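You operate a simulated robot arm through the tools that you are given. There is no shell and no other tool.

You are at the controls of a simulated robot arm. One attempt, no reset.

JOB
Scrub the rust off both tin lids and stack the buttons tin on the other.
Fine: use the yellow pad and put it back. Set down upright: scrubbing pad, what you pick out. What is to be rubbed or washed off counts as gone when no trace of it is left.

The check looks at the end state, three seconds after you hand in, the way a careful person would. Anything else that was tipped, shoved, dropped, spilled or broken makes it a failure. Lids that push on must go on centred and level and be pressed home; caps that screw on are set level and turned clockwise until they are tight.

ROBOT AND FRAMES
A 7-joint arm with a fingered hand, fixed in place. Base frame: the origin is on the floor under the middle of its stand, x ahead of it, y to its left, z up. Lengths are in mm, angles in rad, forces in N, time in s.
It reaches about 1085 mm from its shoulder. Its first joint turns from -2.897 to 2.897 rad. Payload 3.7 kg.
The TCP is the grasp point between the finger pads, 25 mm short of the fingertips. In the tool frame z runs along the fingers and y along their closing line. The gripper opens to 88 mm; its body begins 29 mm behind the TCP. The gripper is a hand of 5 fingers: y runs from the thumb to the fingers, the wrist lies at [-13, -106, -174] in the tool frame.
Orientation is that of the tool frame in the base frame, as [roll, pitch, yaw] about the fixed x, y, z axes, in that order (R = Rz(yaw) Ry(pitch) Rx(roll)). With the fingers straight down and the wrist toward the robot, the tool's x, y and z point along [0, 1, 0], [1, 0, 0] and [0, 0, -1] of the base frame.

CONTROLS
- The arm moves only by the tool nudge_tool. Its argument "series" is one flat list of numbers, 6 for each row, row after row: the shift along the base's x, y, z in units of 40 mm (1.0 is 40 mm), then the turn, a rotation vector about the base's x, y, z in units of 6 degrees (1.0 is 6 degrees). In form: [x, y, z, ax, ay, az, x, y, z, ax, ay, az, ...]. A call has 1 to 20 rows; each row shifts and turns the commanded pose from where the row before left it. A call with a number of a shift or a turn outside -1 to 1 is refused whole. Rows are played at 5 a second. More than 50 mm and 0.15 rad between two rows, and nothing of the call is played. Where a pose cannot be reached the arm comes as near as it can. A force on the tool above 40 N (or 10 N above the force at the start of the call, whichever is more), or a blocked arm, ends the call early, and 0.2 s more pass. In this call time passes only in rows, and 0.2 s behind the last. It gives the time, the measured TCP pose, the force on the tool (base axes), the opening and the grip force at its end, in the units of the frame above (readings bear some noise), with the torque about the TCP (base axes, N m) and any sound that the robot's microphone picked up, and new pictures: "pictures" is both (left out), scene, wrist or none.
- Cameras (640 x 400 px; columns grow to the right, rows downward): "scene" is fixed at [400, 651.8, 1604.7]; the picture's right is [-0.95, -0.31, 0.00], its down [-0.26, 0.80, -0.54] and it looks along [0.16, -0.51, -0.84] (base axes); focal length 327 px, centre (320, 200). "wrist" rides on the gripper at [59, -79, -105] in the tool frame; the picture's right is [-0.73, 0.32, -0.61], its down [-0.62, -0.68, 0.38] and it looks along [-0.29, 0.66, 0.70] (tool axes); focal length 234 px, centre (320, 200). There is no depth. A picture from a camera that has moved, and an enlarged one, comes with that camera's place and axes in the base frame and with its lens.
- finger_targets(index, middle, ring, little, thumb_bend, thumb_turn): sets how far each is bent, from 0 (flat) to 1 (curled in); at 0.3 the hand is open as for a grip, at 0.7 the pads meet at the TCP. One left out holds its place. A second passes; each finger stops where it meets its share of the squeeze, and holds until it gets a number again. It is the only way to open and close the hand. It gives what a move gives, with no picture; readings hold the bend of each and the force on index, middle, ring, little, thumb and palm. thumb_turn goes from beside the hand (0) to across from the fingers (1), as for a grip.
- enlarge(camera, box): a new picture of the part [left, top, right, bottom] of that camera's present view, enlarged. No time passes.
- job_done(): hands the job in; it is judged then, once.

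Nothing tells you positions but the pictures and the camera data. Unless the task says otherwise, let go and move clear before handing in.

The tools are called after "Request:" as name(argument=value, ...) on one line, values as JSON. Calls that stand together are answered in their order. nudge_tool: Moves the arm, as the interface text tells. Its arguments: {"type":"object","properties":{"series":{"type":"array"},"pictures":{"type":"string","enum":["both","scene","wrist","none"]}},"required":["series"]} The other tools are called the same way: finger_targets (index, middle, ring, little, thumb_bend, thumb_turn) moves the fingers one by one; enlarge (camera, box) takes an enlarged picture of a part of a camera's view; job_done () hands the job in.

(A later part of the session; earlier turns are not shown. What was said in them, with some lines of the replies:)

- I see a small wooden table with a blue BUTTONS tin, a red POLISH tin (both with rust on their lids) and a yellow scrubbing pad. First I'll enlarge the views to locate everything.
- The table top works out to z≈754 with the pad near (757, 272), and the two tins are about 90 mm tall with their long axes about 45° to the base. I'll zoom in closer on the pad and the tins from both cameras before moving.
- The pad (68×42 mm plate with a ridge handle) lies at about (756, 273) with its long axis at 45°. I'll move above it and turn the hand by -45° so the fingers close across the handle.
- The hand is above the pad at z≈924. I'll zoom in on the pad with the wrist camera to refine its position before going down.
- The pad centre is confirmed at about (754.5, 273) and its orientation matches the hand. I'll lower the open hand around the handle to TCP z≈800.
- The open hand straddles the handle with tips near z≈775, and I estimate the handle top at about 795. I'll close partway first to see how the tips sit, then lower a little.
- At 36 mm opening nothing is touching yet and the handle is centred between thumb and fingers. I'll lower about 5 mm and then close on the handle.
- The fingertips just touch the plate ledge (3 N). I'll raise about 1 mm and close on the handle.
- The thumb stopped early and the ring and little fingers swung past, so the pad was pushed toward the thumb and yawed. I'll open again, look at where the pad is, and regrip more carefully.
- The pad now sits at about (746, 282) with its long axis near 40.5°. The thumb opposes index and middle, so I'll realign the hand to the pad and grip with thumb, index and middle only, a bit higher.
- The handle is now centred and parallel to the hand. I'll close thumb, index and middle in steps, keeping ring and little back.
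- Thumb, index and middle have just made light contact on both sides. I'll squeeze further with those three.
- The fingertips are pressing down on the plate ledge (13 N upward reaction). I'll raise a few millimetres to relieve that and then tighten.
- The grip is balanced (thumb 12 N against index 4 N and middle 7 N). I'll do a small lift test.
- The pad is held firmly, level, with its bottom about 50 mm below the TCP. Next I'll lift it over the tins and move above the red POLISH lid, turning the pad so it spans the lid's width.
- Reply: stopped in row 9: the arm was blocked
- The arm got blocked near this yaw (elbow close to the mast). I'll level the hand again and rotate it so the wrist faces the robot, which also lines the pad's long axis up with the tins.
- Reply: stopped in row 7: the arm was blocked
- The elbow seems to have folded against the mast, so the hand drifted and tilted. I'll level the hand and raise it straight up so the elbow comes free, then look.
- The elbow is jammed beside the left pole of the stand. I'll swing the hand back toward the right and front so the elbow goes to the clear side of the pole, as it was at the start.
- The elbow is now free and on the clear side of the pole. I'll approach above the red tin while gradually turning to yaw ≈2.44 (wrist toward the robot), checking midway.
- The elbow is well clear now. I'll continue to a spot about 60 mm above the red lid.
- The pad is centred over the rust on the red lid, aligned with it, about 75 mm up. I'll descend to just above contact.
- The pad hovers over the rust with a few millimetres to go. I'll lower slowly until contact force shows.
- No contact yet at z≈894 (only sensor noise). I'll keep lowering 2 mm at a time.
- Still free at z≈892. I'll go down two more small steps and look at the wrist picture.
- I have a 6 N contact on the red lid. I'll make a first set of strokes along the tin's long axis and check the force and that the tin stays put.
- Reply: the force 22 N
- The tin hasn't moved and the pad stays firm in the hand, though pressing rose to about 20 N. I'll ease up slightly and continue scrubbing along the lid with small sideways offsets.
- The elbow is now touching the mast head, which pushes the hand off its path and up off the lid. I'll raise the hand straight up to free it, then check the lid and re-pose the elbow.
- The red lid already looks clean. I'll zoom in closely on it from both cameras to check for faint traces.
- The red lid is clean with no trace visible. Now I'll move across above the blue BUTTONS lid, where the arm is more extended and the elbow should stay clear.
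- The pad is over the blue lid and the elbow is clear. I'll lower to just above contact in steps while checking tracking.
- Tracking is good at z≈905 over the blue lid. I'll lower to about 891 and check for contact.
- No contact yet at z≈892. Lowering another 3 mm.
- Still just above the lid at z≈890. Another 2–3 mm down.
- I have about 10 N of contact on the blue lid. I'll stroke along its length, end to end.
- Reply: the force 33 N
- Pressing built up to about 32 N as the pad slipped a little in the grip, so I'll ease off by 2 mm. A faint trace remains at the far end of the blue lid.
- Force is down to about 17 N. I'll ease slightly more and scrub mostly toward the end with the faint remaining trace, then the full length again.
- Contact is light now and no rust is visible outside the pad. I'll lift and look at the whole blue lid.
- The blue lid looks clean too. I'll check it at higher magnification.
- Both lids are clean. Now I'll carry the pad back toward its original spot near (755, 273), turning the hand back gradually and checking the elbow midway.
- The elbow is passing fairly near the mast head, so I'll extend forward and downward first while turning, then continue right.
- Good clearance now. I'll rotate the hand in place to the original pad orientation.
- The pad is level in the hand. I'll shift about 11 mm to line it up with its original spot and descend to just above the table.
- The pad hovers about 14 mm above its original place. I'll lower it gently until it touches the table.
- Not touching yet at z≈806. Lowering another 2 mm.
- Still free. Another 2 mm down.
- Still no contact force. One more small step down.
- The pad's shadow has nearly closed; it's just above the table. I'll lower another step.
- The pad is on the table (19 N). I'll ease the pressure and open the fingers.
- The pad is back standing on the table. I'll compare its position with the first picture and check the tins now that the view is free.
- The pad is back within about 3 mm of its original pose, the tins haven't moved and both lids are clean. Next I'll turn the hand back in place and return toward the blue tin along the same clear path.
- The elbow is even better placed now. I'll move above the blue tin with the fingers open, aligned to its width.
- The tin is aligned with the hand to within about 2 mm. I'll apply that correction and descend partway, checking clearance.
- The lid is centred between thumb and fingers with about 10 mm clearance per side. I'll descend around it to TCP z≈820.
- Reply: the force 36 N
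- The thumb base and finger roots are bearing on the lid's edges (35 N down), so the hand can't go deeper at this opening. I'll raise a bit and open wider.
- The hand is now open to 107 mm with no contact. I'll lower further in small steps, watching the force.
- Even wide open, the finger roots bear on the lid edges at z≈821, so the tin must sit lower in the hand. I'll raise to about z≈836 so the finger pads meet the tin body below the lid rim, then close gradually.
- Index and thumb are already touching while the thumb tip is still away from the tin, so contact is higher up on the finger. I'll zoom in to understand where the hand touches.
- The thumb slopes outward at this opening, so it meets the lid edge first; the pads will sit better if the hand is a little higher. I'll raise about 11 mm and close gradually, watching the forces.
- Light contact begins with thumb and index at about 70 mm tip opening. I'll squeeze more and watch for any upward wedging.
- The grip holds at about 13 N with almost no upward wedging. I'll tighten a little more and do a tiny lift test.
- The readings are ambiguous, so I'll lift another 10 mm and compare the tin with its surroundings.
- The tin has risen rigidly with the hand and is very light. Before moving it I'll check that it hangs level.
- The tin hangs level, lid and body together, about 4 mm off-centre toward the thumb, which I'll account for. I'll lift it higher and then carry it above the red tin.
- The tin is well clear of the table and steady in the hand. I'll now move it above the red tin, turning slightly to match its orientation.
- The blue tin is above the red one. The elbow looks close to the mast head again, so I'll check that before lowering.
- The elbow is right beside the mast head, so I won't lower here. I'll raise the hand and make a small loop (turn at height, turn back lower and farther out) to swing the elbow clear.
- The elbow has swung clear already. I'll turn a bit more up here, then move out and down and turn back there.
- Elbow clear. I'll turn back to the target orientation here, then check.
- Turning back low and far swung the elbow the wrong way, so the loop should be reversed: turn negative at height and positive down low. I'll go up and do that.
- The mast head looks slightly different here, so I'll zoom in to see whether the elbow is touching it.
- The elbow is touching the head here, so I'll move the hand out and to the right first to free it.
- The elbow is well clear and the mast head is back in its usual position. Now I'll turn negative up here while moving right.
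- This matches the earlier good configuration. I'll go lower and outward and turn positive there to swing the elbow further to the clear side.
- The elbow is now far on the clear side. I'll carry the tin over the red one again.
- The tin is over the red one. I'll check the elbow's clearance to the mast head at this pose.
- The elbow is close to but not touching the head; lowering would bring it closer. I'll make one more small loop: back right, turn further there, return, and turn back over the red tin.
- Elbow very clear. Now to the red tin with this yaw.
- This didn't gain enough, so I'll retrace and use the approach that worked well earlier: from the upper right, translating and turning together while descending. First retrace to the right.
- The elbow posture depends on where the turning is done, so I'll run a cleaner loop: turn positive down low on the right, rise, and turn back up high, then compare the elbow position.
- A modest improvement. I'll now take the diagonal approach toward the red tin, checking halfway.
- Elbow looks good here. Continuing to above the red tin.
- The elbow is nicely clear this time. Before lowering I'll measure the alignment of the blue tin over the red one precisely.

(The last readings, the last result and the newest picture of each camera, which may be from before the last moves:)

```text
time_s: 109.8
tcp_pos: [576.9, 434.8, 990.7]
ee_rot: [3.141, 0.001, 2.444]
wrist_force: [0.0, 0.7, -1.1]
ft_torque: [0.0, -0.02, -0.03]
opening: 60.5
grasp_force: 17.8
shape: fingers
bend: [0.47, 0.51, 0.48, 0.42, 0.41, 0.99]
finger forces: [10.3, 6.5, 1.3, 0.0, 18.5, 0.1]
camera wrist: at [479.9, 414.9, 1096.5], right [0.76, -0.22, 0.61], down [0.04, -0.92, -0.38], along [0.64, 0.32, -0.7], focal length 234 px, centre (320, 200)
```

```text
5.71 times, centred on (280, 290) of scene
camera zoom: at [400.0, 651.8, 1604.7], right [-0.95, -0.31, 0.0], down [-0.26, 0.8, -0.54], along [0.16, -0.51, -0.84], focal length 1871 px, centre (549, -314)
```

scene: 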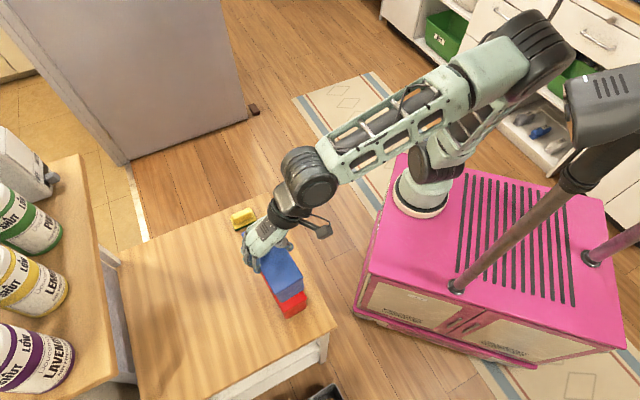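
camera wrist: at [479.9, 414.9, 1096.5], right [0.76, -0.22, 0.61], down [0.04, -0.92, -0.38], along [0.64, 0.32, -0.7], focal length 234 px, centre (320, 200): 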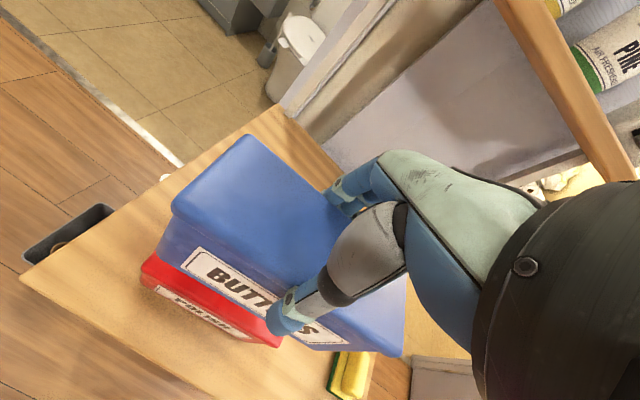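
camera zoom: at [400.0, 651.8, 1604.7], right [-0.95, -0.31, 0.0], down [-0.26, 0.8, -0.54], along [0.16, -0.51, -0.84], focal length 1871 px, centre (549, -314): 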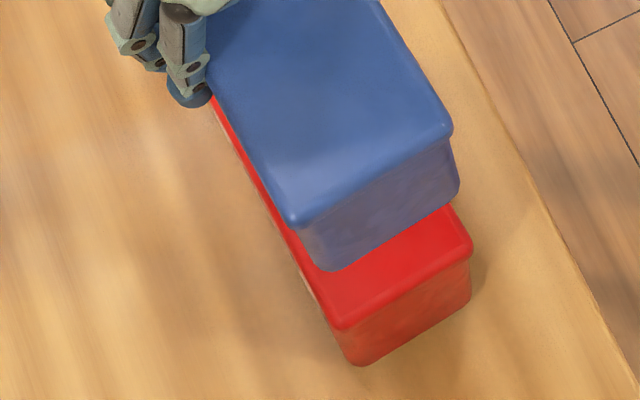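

The measurements show the blue tin is nearly over the red one, but rolled about 3° (bottom toward the thumb) and about 1.4° off in yaw. I'll correct both, shift a millimetre or two, and lower to about 15 mm above.

Request:
nudge_tool(series=[0.015, -0.04, 0, 0.19, -0.16, 0.117, 0, 0, 0, 0.193, -0.16, 0.116, 0, 0, -0.37, 0, 0, 0, 0, 0, -0.37, 0, 0, 0, 0, 0, -0.37, 0, 0, 0], pictures="both")

Request:
enlarge(camera="scene", box=[250, 255, 310, 325])

Request:
enlarge(camera="wrist", box=[130, 200, 250, 300])

Request:
enlarge(camera="wrist", box=[230, 280, 420, 400])

```text
time_s: 111.0
tcp_pos: [577.5, 432.1, 945.2]
ee_rot: [3.088, 0.0, 2.469]
wrist_force: [0.1, 0.4, -0.6]
ft_torque: [0.04, 0.02, 0.01]
opening: 60.4
grasp_force: 18.3
shape: fingers
bend: [0.47, 0.51, 0.48, 0.42, 0.41, 0.99]
finger forces: [10.4, 6.5, 1.3, 0.1, 18.5, 0.1]
camera wrist: at [478.2, 405.2, 1046.1], right [0.75, -0.22, 0.62], down [0.08, -0.91, -0.42], along [0.66, 0.36, -0.66], focal length 234 px, centre (320, 200)
```

scene: 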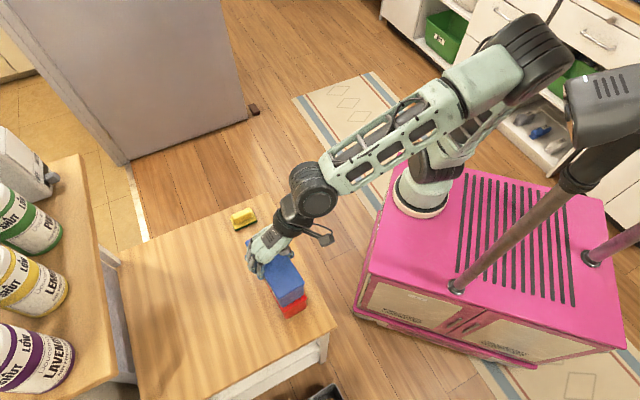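
wrist: 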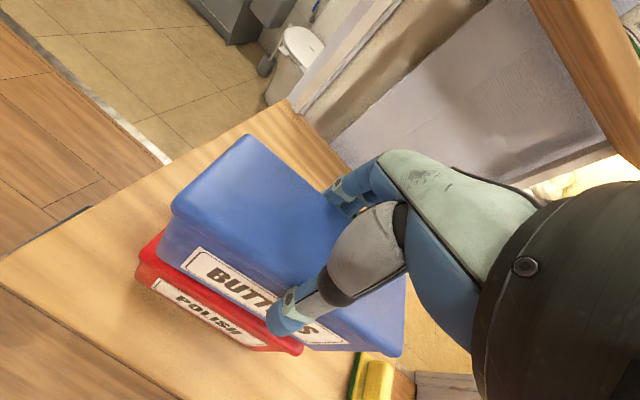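

```text
5.71 times, centred on (280, 290) of scene
camera zoom: at [400.0, 651.8, 1604.7], right [-0.95, -0.31, 0.0], down [-0.26, 0.8, -0.54], along [0.16, -0.51, -0.84], focal length 1871 px, centre (549, -314)
```

zoom: 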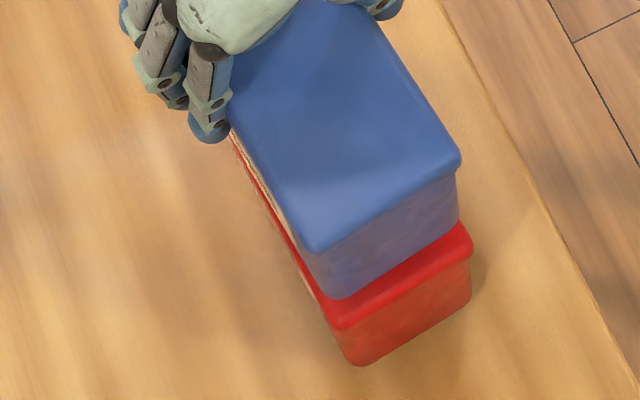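

```text
4.00 times, centred on (190, 250) of wrist
camera zoom: at [478.2, 405.2, 1046.1], right [0.75, -0.22, 0.62], down [0.08, -0.91, -0.42], along [0.66, 0.36, -0.66], focal length 937 px, centre (840, 0)
```

zoom: 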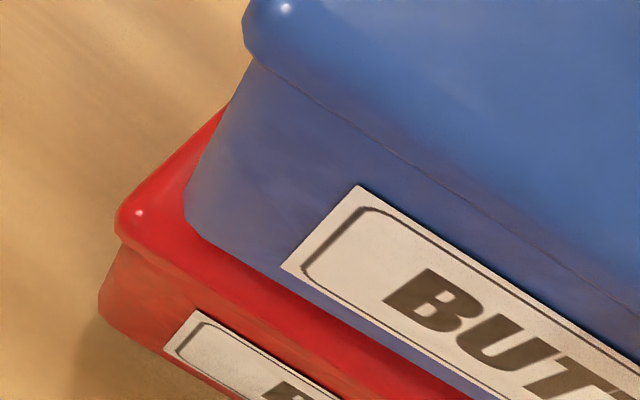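

```text
3.33 times, centred on (325, 340) of wrist
camera zoom: at [478.2, 405.2, 1046.1], right [0.75, -0.22, 0.62], down [0.08, -0.91, -0.42], along [0.66, 0.36, -0.66], focal length 781 px, centre (303, -267)
```

zoom: 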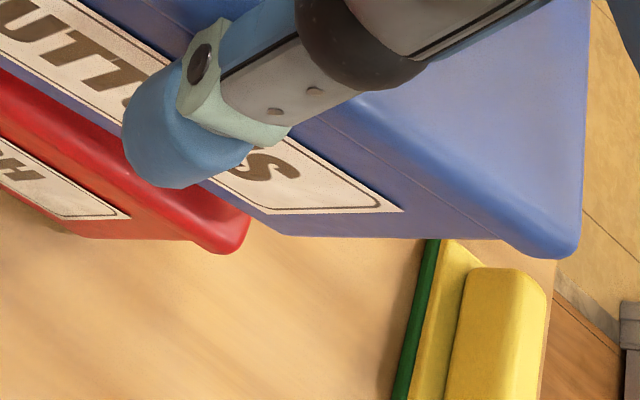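

The blue tin is now level and within about 2 mm of centred over the red one. I'll lower it gently toward contact.

Request:
nudge_tool(series=[-0.01, 0.02, -0.1, 0, 0, 0, 0, 0, -0.1, 0, 0, 0, 0, 0, -0.08, 0, 0, 0], pictures="none")

```text
time_s: 111.8
tcp_pos: [576.8, 431.6, 934.5]
ee_rot: [3.089, 0.002, 2.469]
wrist_force: [-0.2, 1.3, 3.8]
ft_torque: [-0.05, 0.06, 0.03]
opening: 60.3
grasp_force: 19.1
shape: fingers
bend: [0.47, 0.51, 0.48, 0.42, 0.41, 0.99]
finger forces: [10.9, 6.4, 1.2, 0.0, 19.5, 0.0]
```

First contact at z≈934 (about 4–5 N). I'll look at how it sits before pressing or releasing.

Request:
enlarge(camera="scene", box=[250, 255, 310, 325])

Request:
enlarge(camera="wrist", box=[130, 200, 250, 300])

Request:
enlarge(camera="wrist", box=[230, 280, 420, 400])

```text
5.71 times, centred on (280, 290) of scene
camera zoom: at [400.0, 651.8, 1604.7], right [-0.95, -0.31, 0.0], down [-0.26, 0.8, -0.54], along [0.16, -0.51, -0.84], focal length 1871 px, centre (549, -314)
```

zoom: 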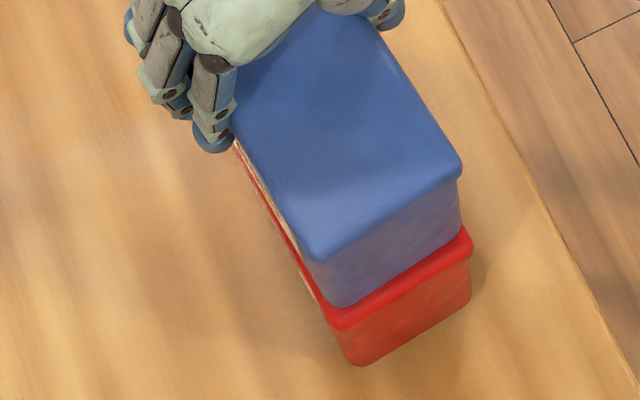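

```text
4.00 times, centred on (190, 250) of wrist
camera zoom: at [477.9, 405.6, 1036.4], right [0.75, -0.22, 0.62], down [0.08, -0.91, -0.42], along [0.66, 0.36, -0.66], focal length 937 px, centre (840, 0)
```

zoom: 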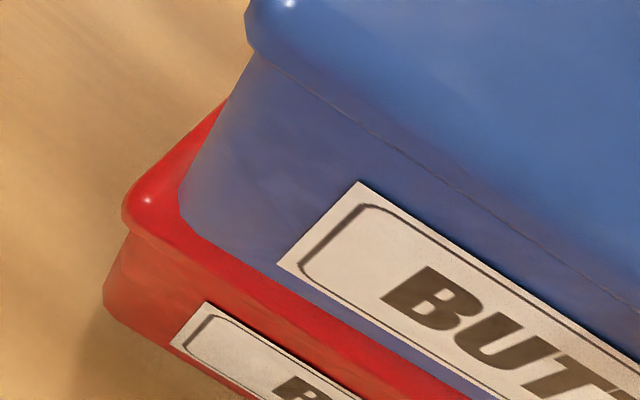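

```text
3.33 times, centred on (325, 340) of wrist
camera zoom: at [477.9, 405.6, 1036.4], right [0.75, -0.22, 0.62], down [0.08, -0.91, -0.42], along [0.66, 0.36, -0.66], focal length 781 px, centre (303, -267)
```

zoom: 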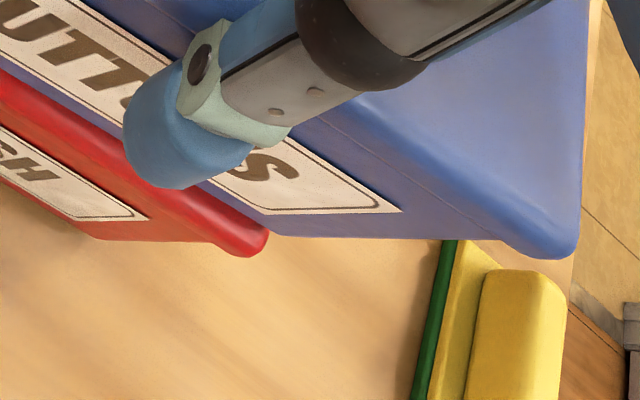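

The tins line up to within about 4 mm lengthwise. I'll lift a few millimetres, shift 3 mm along the length, and set it down again.

Request:
nudge_tool(series=[0, 0, 0.12, 0, 0, 0, -0.065, 0.05, 0, 0, 0, 0.08, 0, 0, 0, 0, 0, 0, 0, 0, -0.06, 0, 0, 0, 0, 0, -0.06, 0, 0, 0], pictures="both")

Request:
enlarge(camera="scene", box=[250, 255, 310, 325])

Request:
enlarge(camera="wrist", box=[130, 200, 250, 300])

Request:
enlarge(camera="wrist", box=[230, 280, 420, 400])

```text
time_s: 113.0
tcp_pos: [572.7, 433.8, 935.4]
ee_rot: [3.088, 0.002, 2.478]
wrist_force: [-0.1, 1.3, 4.7]
ft_torque: [-0.06, 0.07, -0.01]
opening: 60.1
grasp_force: 18.6
shape: fingers
bend: [0.47, 0.51, 0.48, 0.42, 0.41, 0.99]
finger forces: [11.1, 6.3, 1.4, 0.0, 19.4, 0.0]
camera wrist: at [475.2, 406.8, 1036.3], right [0.75, -0.22, 0.62], down [0.09, -0.9, -0.42], along [0.66, 0.37, -0.66], focal length 234 px, centre (320, 200)
```

scene: 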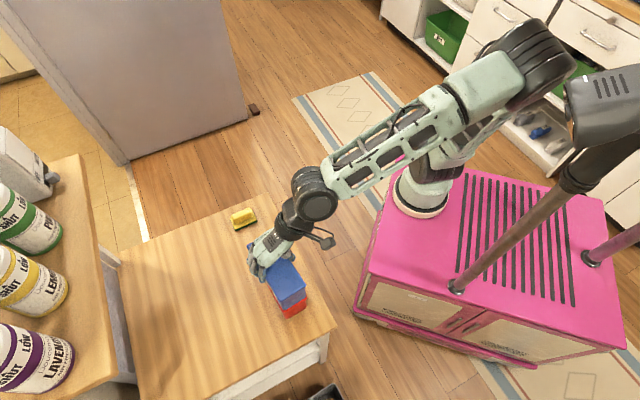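
wrist: 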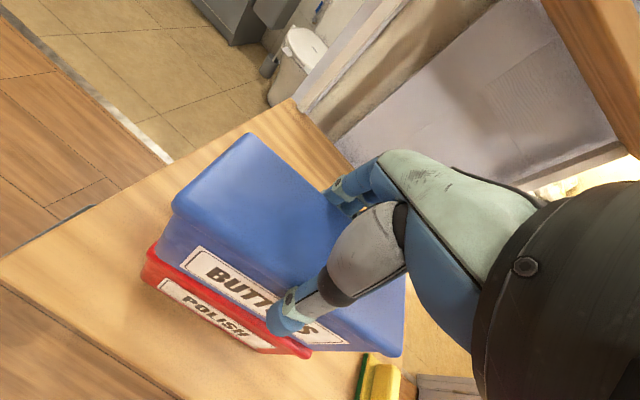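

```text
5.71 times, centred on (280, 290) of scene
camera zoom: at [400.0, 651.8, 1604.7], right [-0.95, -0.31, 0.0], down [-0.26, 0.8, -0.54], along [0.16, -0.51, -0.84], focal length 1871 px, centre (549, -314)
```

zoom: 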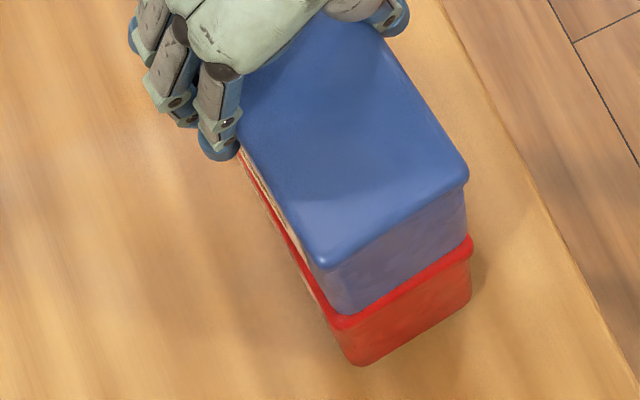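

```text
4.00 times, centred on (190, 250) of wrist
camera zoom: at [475.2, 406.8, 1036.3], right [0.75, -0.22, 0.62], down [0.09, -0.9, -0.42], along [0.66, 0.37, -0.66], focal length 937 px, centre (840, 0)
```

zoom: 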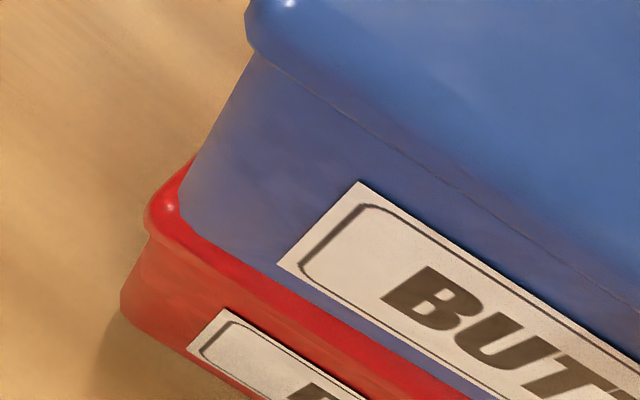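

```text
3.33 times, centred on (325, 340) of wrist
camera zoom: at [475.2, 406.8, 1036.3], right [0.75, -0.22, 0.62], down [0.09, -0.9, -0.42], along [0.66, 0.37, -0.66], focal length 781 px, centre (303, -267)
```

zoom: 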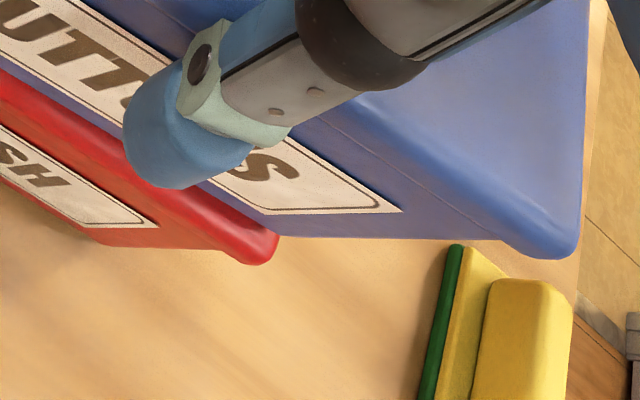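

The blue tin now sits well over the red one with light contact. I'll release the grip gradually.

Request:
finger_targets(index=0.42, middle=0.44, ring=0.42, little=0.38, thumb_bend=0.4)

Request:
enlarge(camera="scene", box=[250, 255, 310, 325])

Request:
enlarge(camera="wrist", box=[130, 130, 350, 370])

```text
time_s: 114.0
tcp_pos: [573.6, 434.9, 934.7]
ee_rot: [3.089, 0.002, 2.478]
wrist_force: [-0.8, -2.1, 5.0]
ft_torque: [-0.07, 0.09, 0.01]
opening: 67.6
grasp_force: 2.7
shape: fingers
bend: [0.41, 0.44, 0.42, 0.38, 0.37, 0.99]
finger forces: [1.9, 0.0, 0.1, 0.0, 3.9, 0.0]
```

```text
5.71 times, centred on (280, 290) of scene
camera zoom: at [400.0, 651.8, 1604.7], right [-0.95, -0.31, 0.0], down [-0.26, 0.8, -0.54], along [0.16, -0.51, -0.84], focal length 1871 px, centre (549, -314)
```

zoom: 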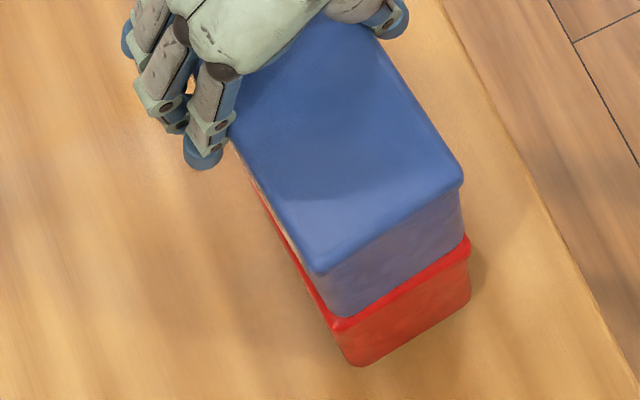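

```text
1.67 times, centred on (240, 250) of wrist
camera zoom: at [475.1, 406.7, 1035.9], right [0.75, -0.22, 0.62], down [0.09, -0.9, -0.42], along [0.66, 0.37, -0.66], focal length 390 px, centre (453, 117)
```

zoom: 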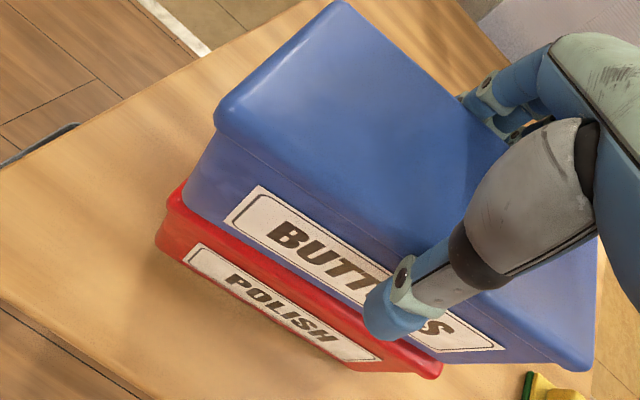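

The blue tin has settled flat on the red one. I'll open the hand fully now.

Request:
finger_targets(index=0.3, middle=0.3, ring=0.3, little=0.28, thumb_bend=0.28)

Request:
enlarge(camera="scene", box=[250, 255, 310, 325])

Request:
enlarge(camera="wrist", box=[130, 130, 430, 370])

```text
time_s: 115.0
tcp_pos: [574.2, 435.0, 933.8]
ee_rot: [3.088, 0.001, 2.479]
wrist_force: [0.3, -0.1, 0.0]
ft_torque: [0.0, 0.02, -0.01]
opening: 85.6
grasp_force: 0.1
shape: fingers
bend: [0.3, 0.3, 0.3, 0.28, 0.28, 0.97]
finger forces: [0.0, 0.1, 0.0, 0.0, 0.1, 0.1]
```

```text
5.71 times, centred on (280, 290) of scene
camera zoom: at [400.0, 651.8, 1604.7], right [-0.95, -0.31, 0.0], down [-0.26, 0.8, -0.54], along [0.16, -0.51, -0.84], focal length 1871 px, centre (549, -314)
```

zoom: 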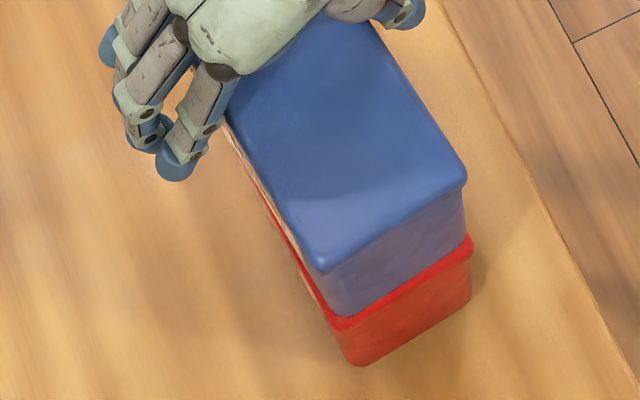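

```text
1.67 times, centred on (280, 250) of wrist
camera zoom: at [475.2, 406.8, 1035.8], right [0.75, -0.22, 0.62], down [0.09, -0.9, -0.42], along [0.66, 0.37, -0.66], focal length 390 px, centre (387, 117)
```

zoom: 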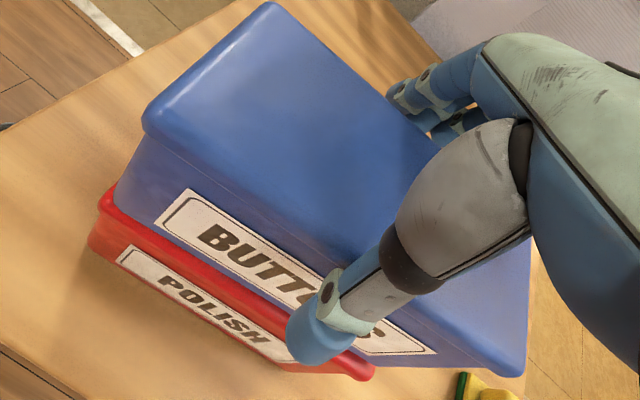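

The hand is free with no contact. I'll raise it straight up and away.

Request:
nudge_tool(series=[0, 0, 0.2, 0, 0, 0, 0, 0, 0.3, 0, 0, 0, 0, 0, 0.5, 0, 0, 0, 0, 0, 0.8, 0, 0, 0, 0, 0, 0.8, 0, 0, 0, 0, 0, 0.8, 0, 0, 0, 0, 0, 0.8, 0, 0, 0], pictures="both")

Request:
enlarge(camera="scene", box=[240, 235, 320, 325])

Request:
enlarge(camera="wrist", box=[110, 210, 290, 370])

```text
time_s: 116.6
tcp_pos: [574.7, 435.7, 1103.6]
ee_rot: [3.09, 0.001, 2.48]
wrist_force: [0.5, -0.2, -0.5]
ft_torque: [0.02, 0.01, -0.01]
opening: 86.0
grasp_force: 0.1
shape: fingers
bend: [0.3, 0.3, 0.3, 0.28, 0.28, 0.97]
finger forces: [0.1, 0.0, 0.0, 0.0, 0.0, 0.0]
camera wrist: at [476.5, 407.1, 1204.6], right [0.75, -0.22, 0.62], down [0.09, -0.9, -0.42], along [0.66, 0.37, -0.66], focal length 234 px, centre (320, 200)
```

scene: 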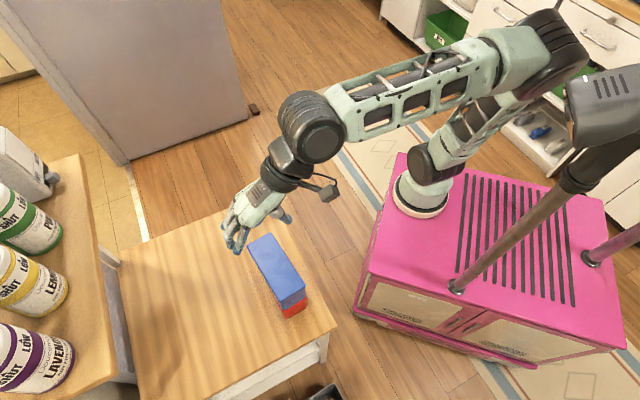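
wrist: 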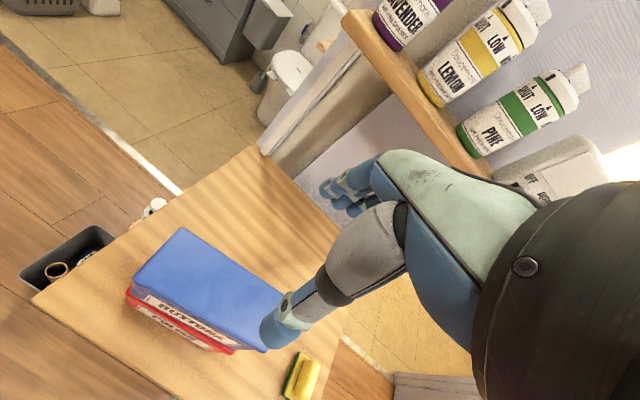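

```text
4.44 times, centred on (280, 280) of scene
camera zoom: at [400.0, 651.8, 1604.7], right [-0.95, -0.31, 0.0], down [-0.26, 0.8, -0.54], along [0.16, -0.51, -0.84], focal length 1455 px, centre (498, -156)
```

zoom: 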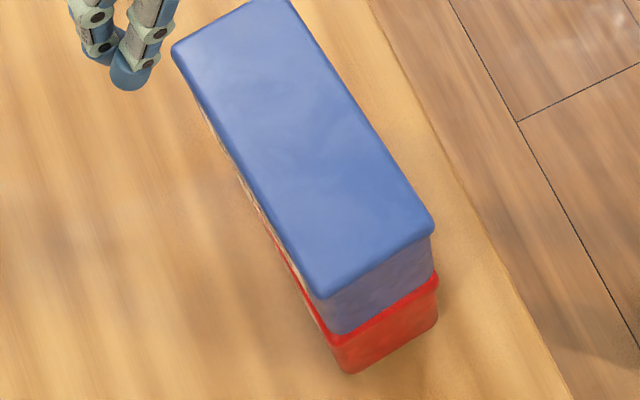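

```text
2.50 times, centred on (200, 290) of wrist
camera zoom: at [476.5, 407.1, 1204.6], right [0.75, -0.22, 0.62], down [0.09, -0.9, -0.42], along [0.66, 0.37, -0.66], focal length 585 px, centre (620, -25)
```

zoom: 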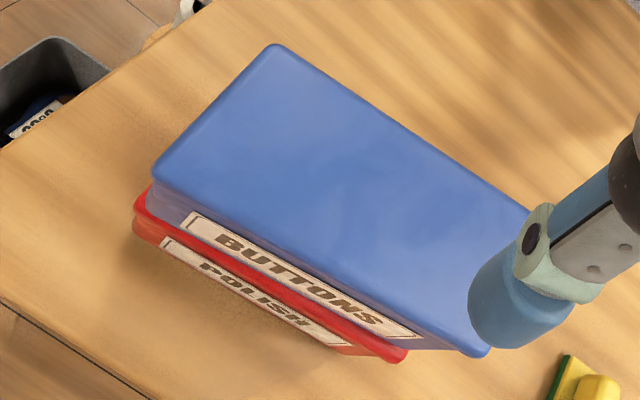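

The stack stands level and aligned within a few millimetres, and the pad is undisturbed. I'll move the hand well clear to the right and take a final look at everything.

Request:
nudge_tool(series=[0.325, -0.5, 0.1, -0.19, 0.16, -0.8, 0.325, -0.5, 0.1, -0.19, 0.16, -0.8, 0.325, -0.5, 0, 0, 0, -0.8, 0.325, -0.5, 0, 0, 0, -0.8, 0.325, -0.5, 0, 0, 0, -0.8, 0.3, -0.5, 0, 0, 0, -0.8, 0.3, -0.5, 0, 0, 0, -0.8, 0.3, -0.5, 0, 0, 0, -0.8], pictures="both")

Request:
enlarge(camera="scene", box=[200, 190, 340, 340])

Request:
enlarge(camera="scene", box=[242, 228, 312, 318])

```text
time_s: 118.4
tcp_pos: [673.9, 275.2, 1110.0]
ee_rot: [3.141, 0.004, 1.809]
wrist_force: [0.0, 0.0, 0.0]
ft_torque: [-0.02, -0.04, -0.03]
opening: 85.7
grasp_force: 0.0
shape: fingers
bend: [0.3, 0.3, 0.3, 0.28, 0.28, 0.97]
finger forces: [0.1, 0.0, 0.0, 0.1, 0.0, 0.0]
camera wrist: at [582.9, 316.2, 1215.5], right [0.48, -0.63, 0.61], down [-0.52, -0.77, -0.38], along [0.71, -0.13, -0.7], focal length 234 px, centre (320, 200)
```

scene: 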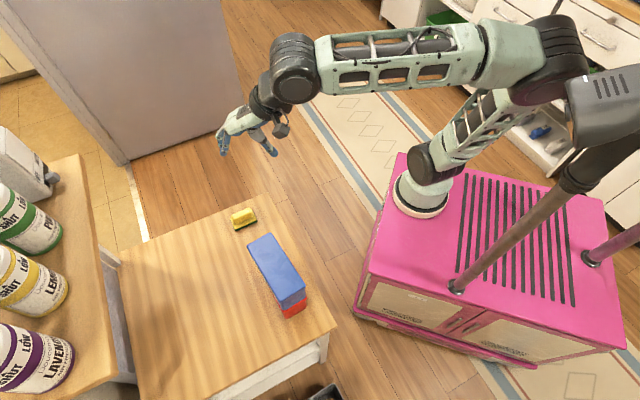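
wrist: 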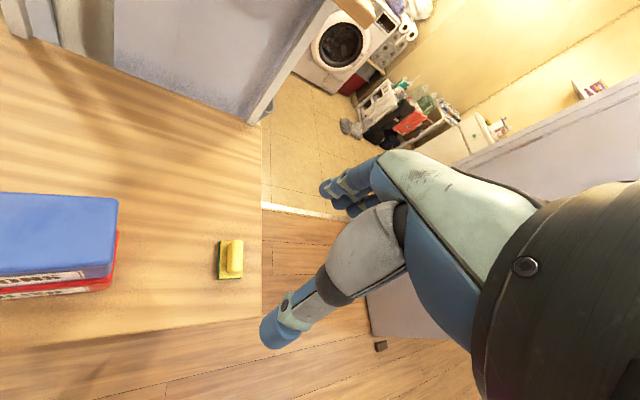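

```text
2.67 times, centred on (270, 265) of scene
camera zoom: at [400.0, 651.8, 1604.7], right [-0.95, -0.31, 0.0], down [-0.26, 0.8, -0.54], along [0.16, -0.51, -0.84], focal length 873 px, centre (453, 27)
```

zoom: 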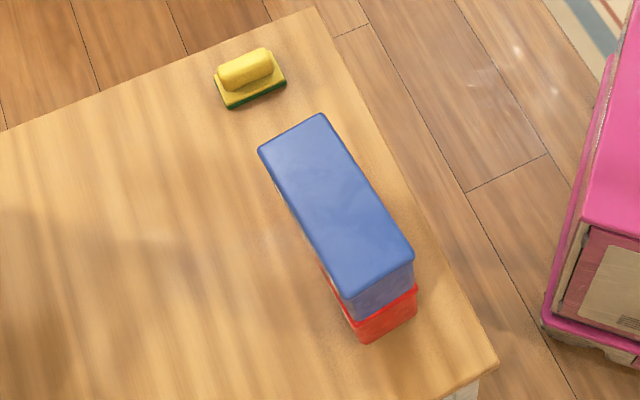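

```text
4.44 times, centred on (277, 273) of scene
camera zoom: at [400.0, 651.8, 1604.7], right [-0.95, -0.31, 0.0], down [-0.26, 0.8, -0.54], along [0.16, -0.51, -0.84], focal length 1455 px, centre (511, -124)
```

zoom: 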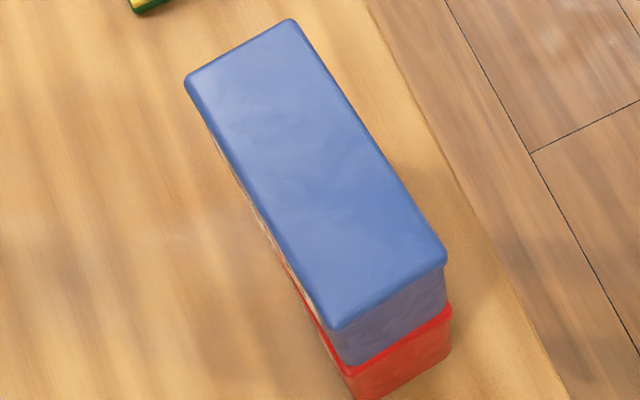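

Both lids are free of rust. The blue BUTTONS tin stands level on the red POLISH tin, the yellow pad is upright back in its place, and the hand is open and clear. I'm handing the job in.

Request:
job_done()

```text
The job is handed in.
```

I've handed the job in: both lids are scrubbed, and the BUTTONS tin is stacked on the POLISH tin. The check's result hasn't come back.

- **Rust:** close-up pictures from both cameras showed no trace on either lid after scrubbing.
- **Stack:** the BUTTONS tin sits flat on the POLISH tin. By my measurements its corners line up to within about 5 mm. The POLISH tin did not move.
- **Pad:** it is upright, within about 3 mm of where it started and at nearly the same angle. I regripped it once when picking it up, because my first grip pushed it about 12 mm.
- **Arm contact:** while I worked over the POLISH tin, the elbow bumped the pole and the gray head on the robot's own stand. I saw the head shift slightly twice; it was back in its usual position each time the elbow moved away. I changed the approach so the elbow stayed clear for the placement.

The hand is open and clear of the table.
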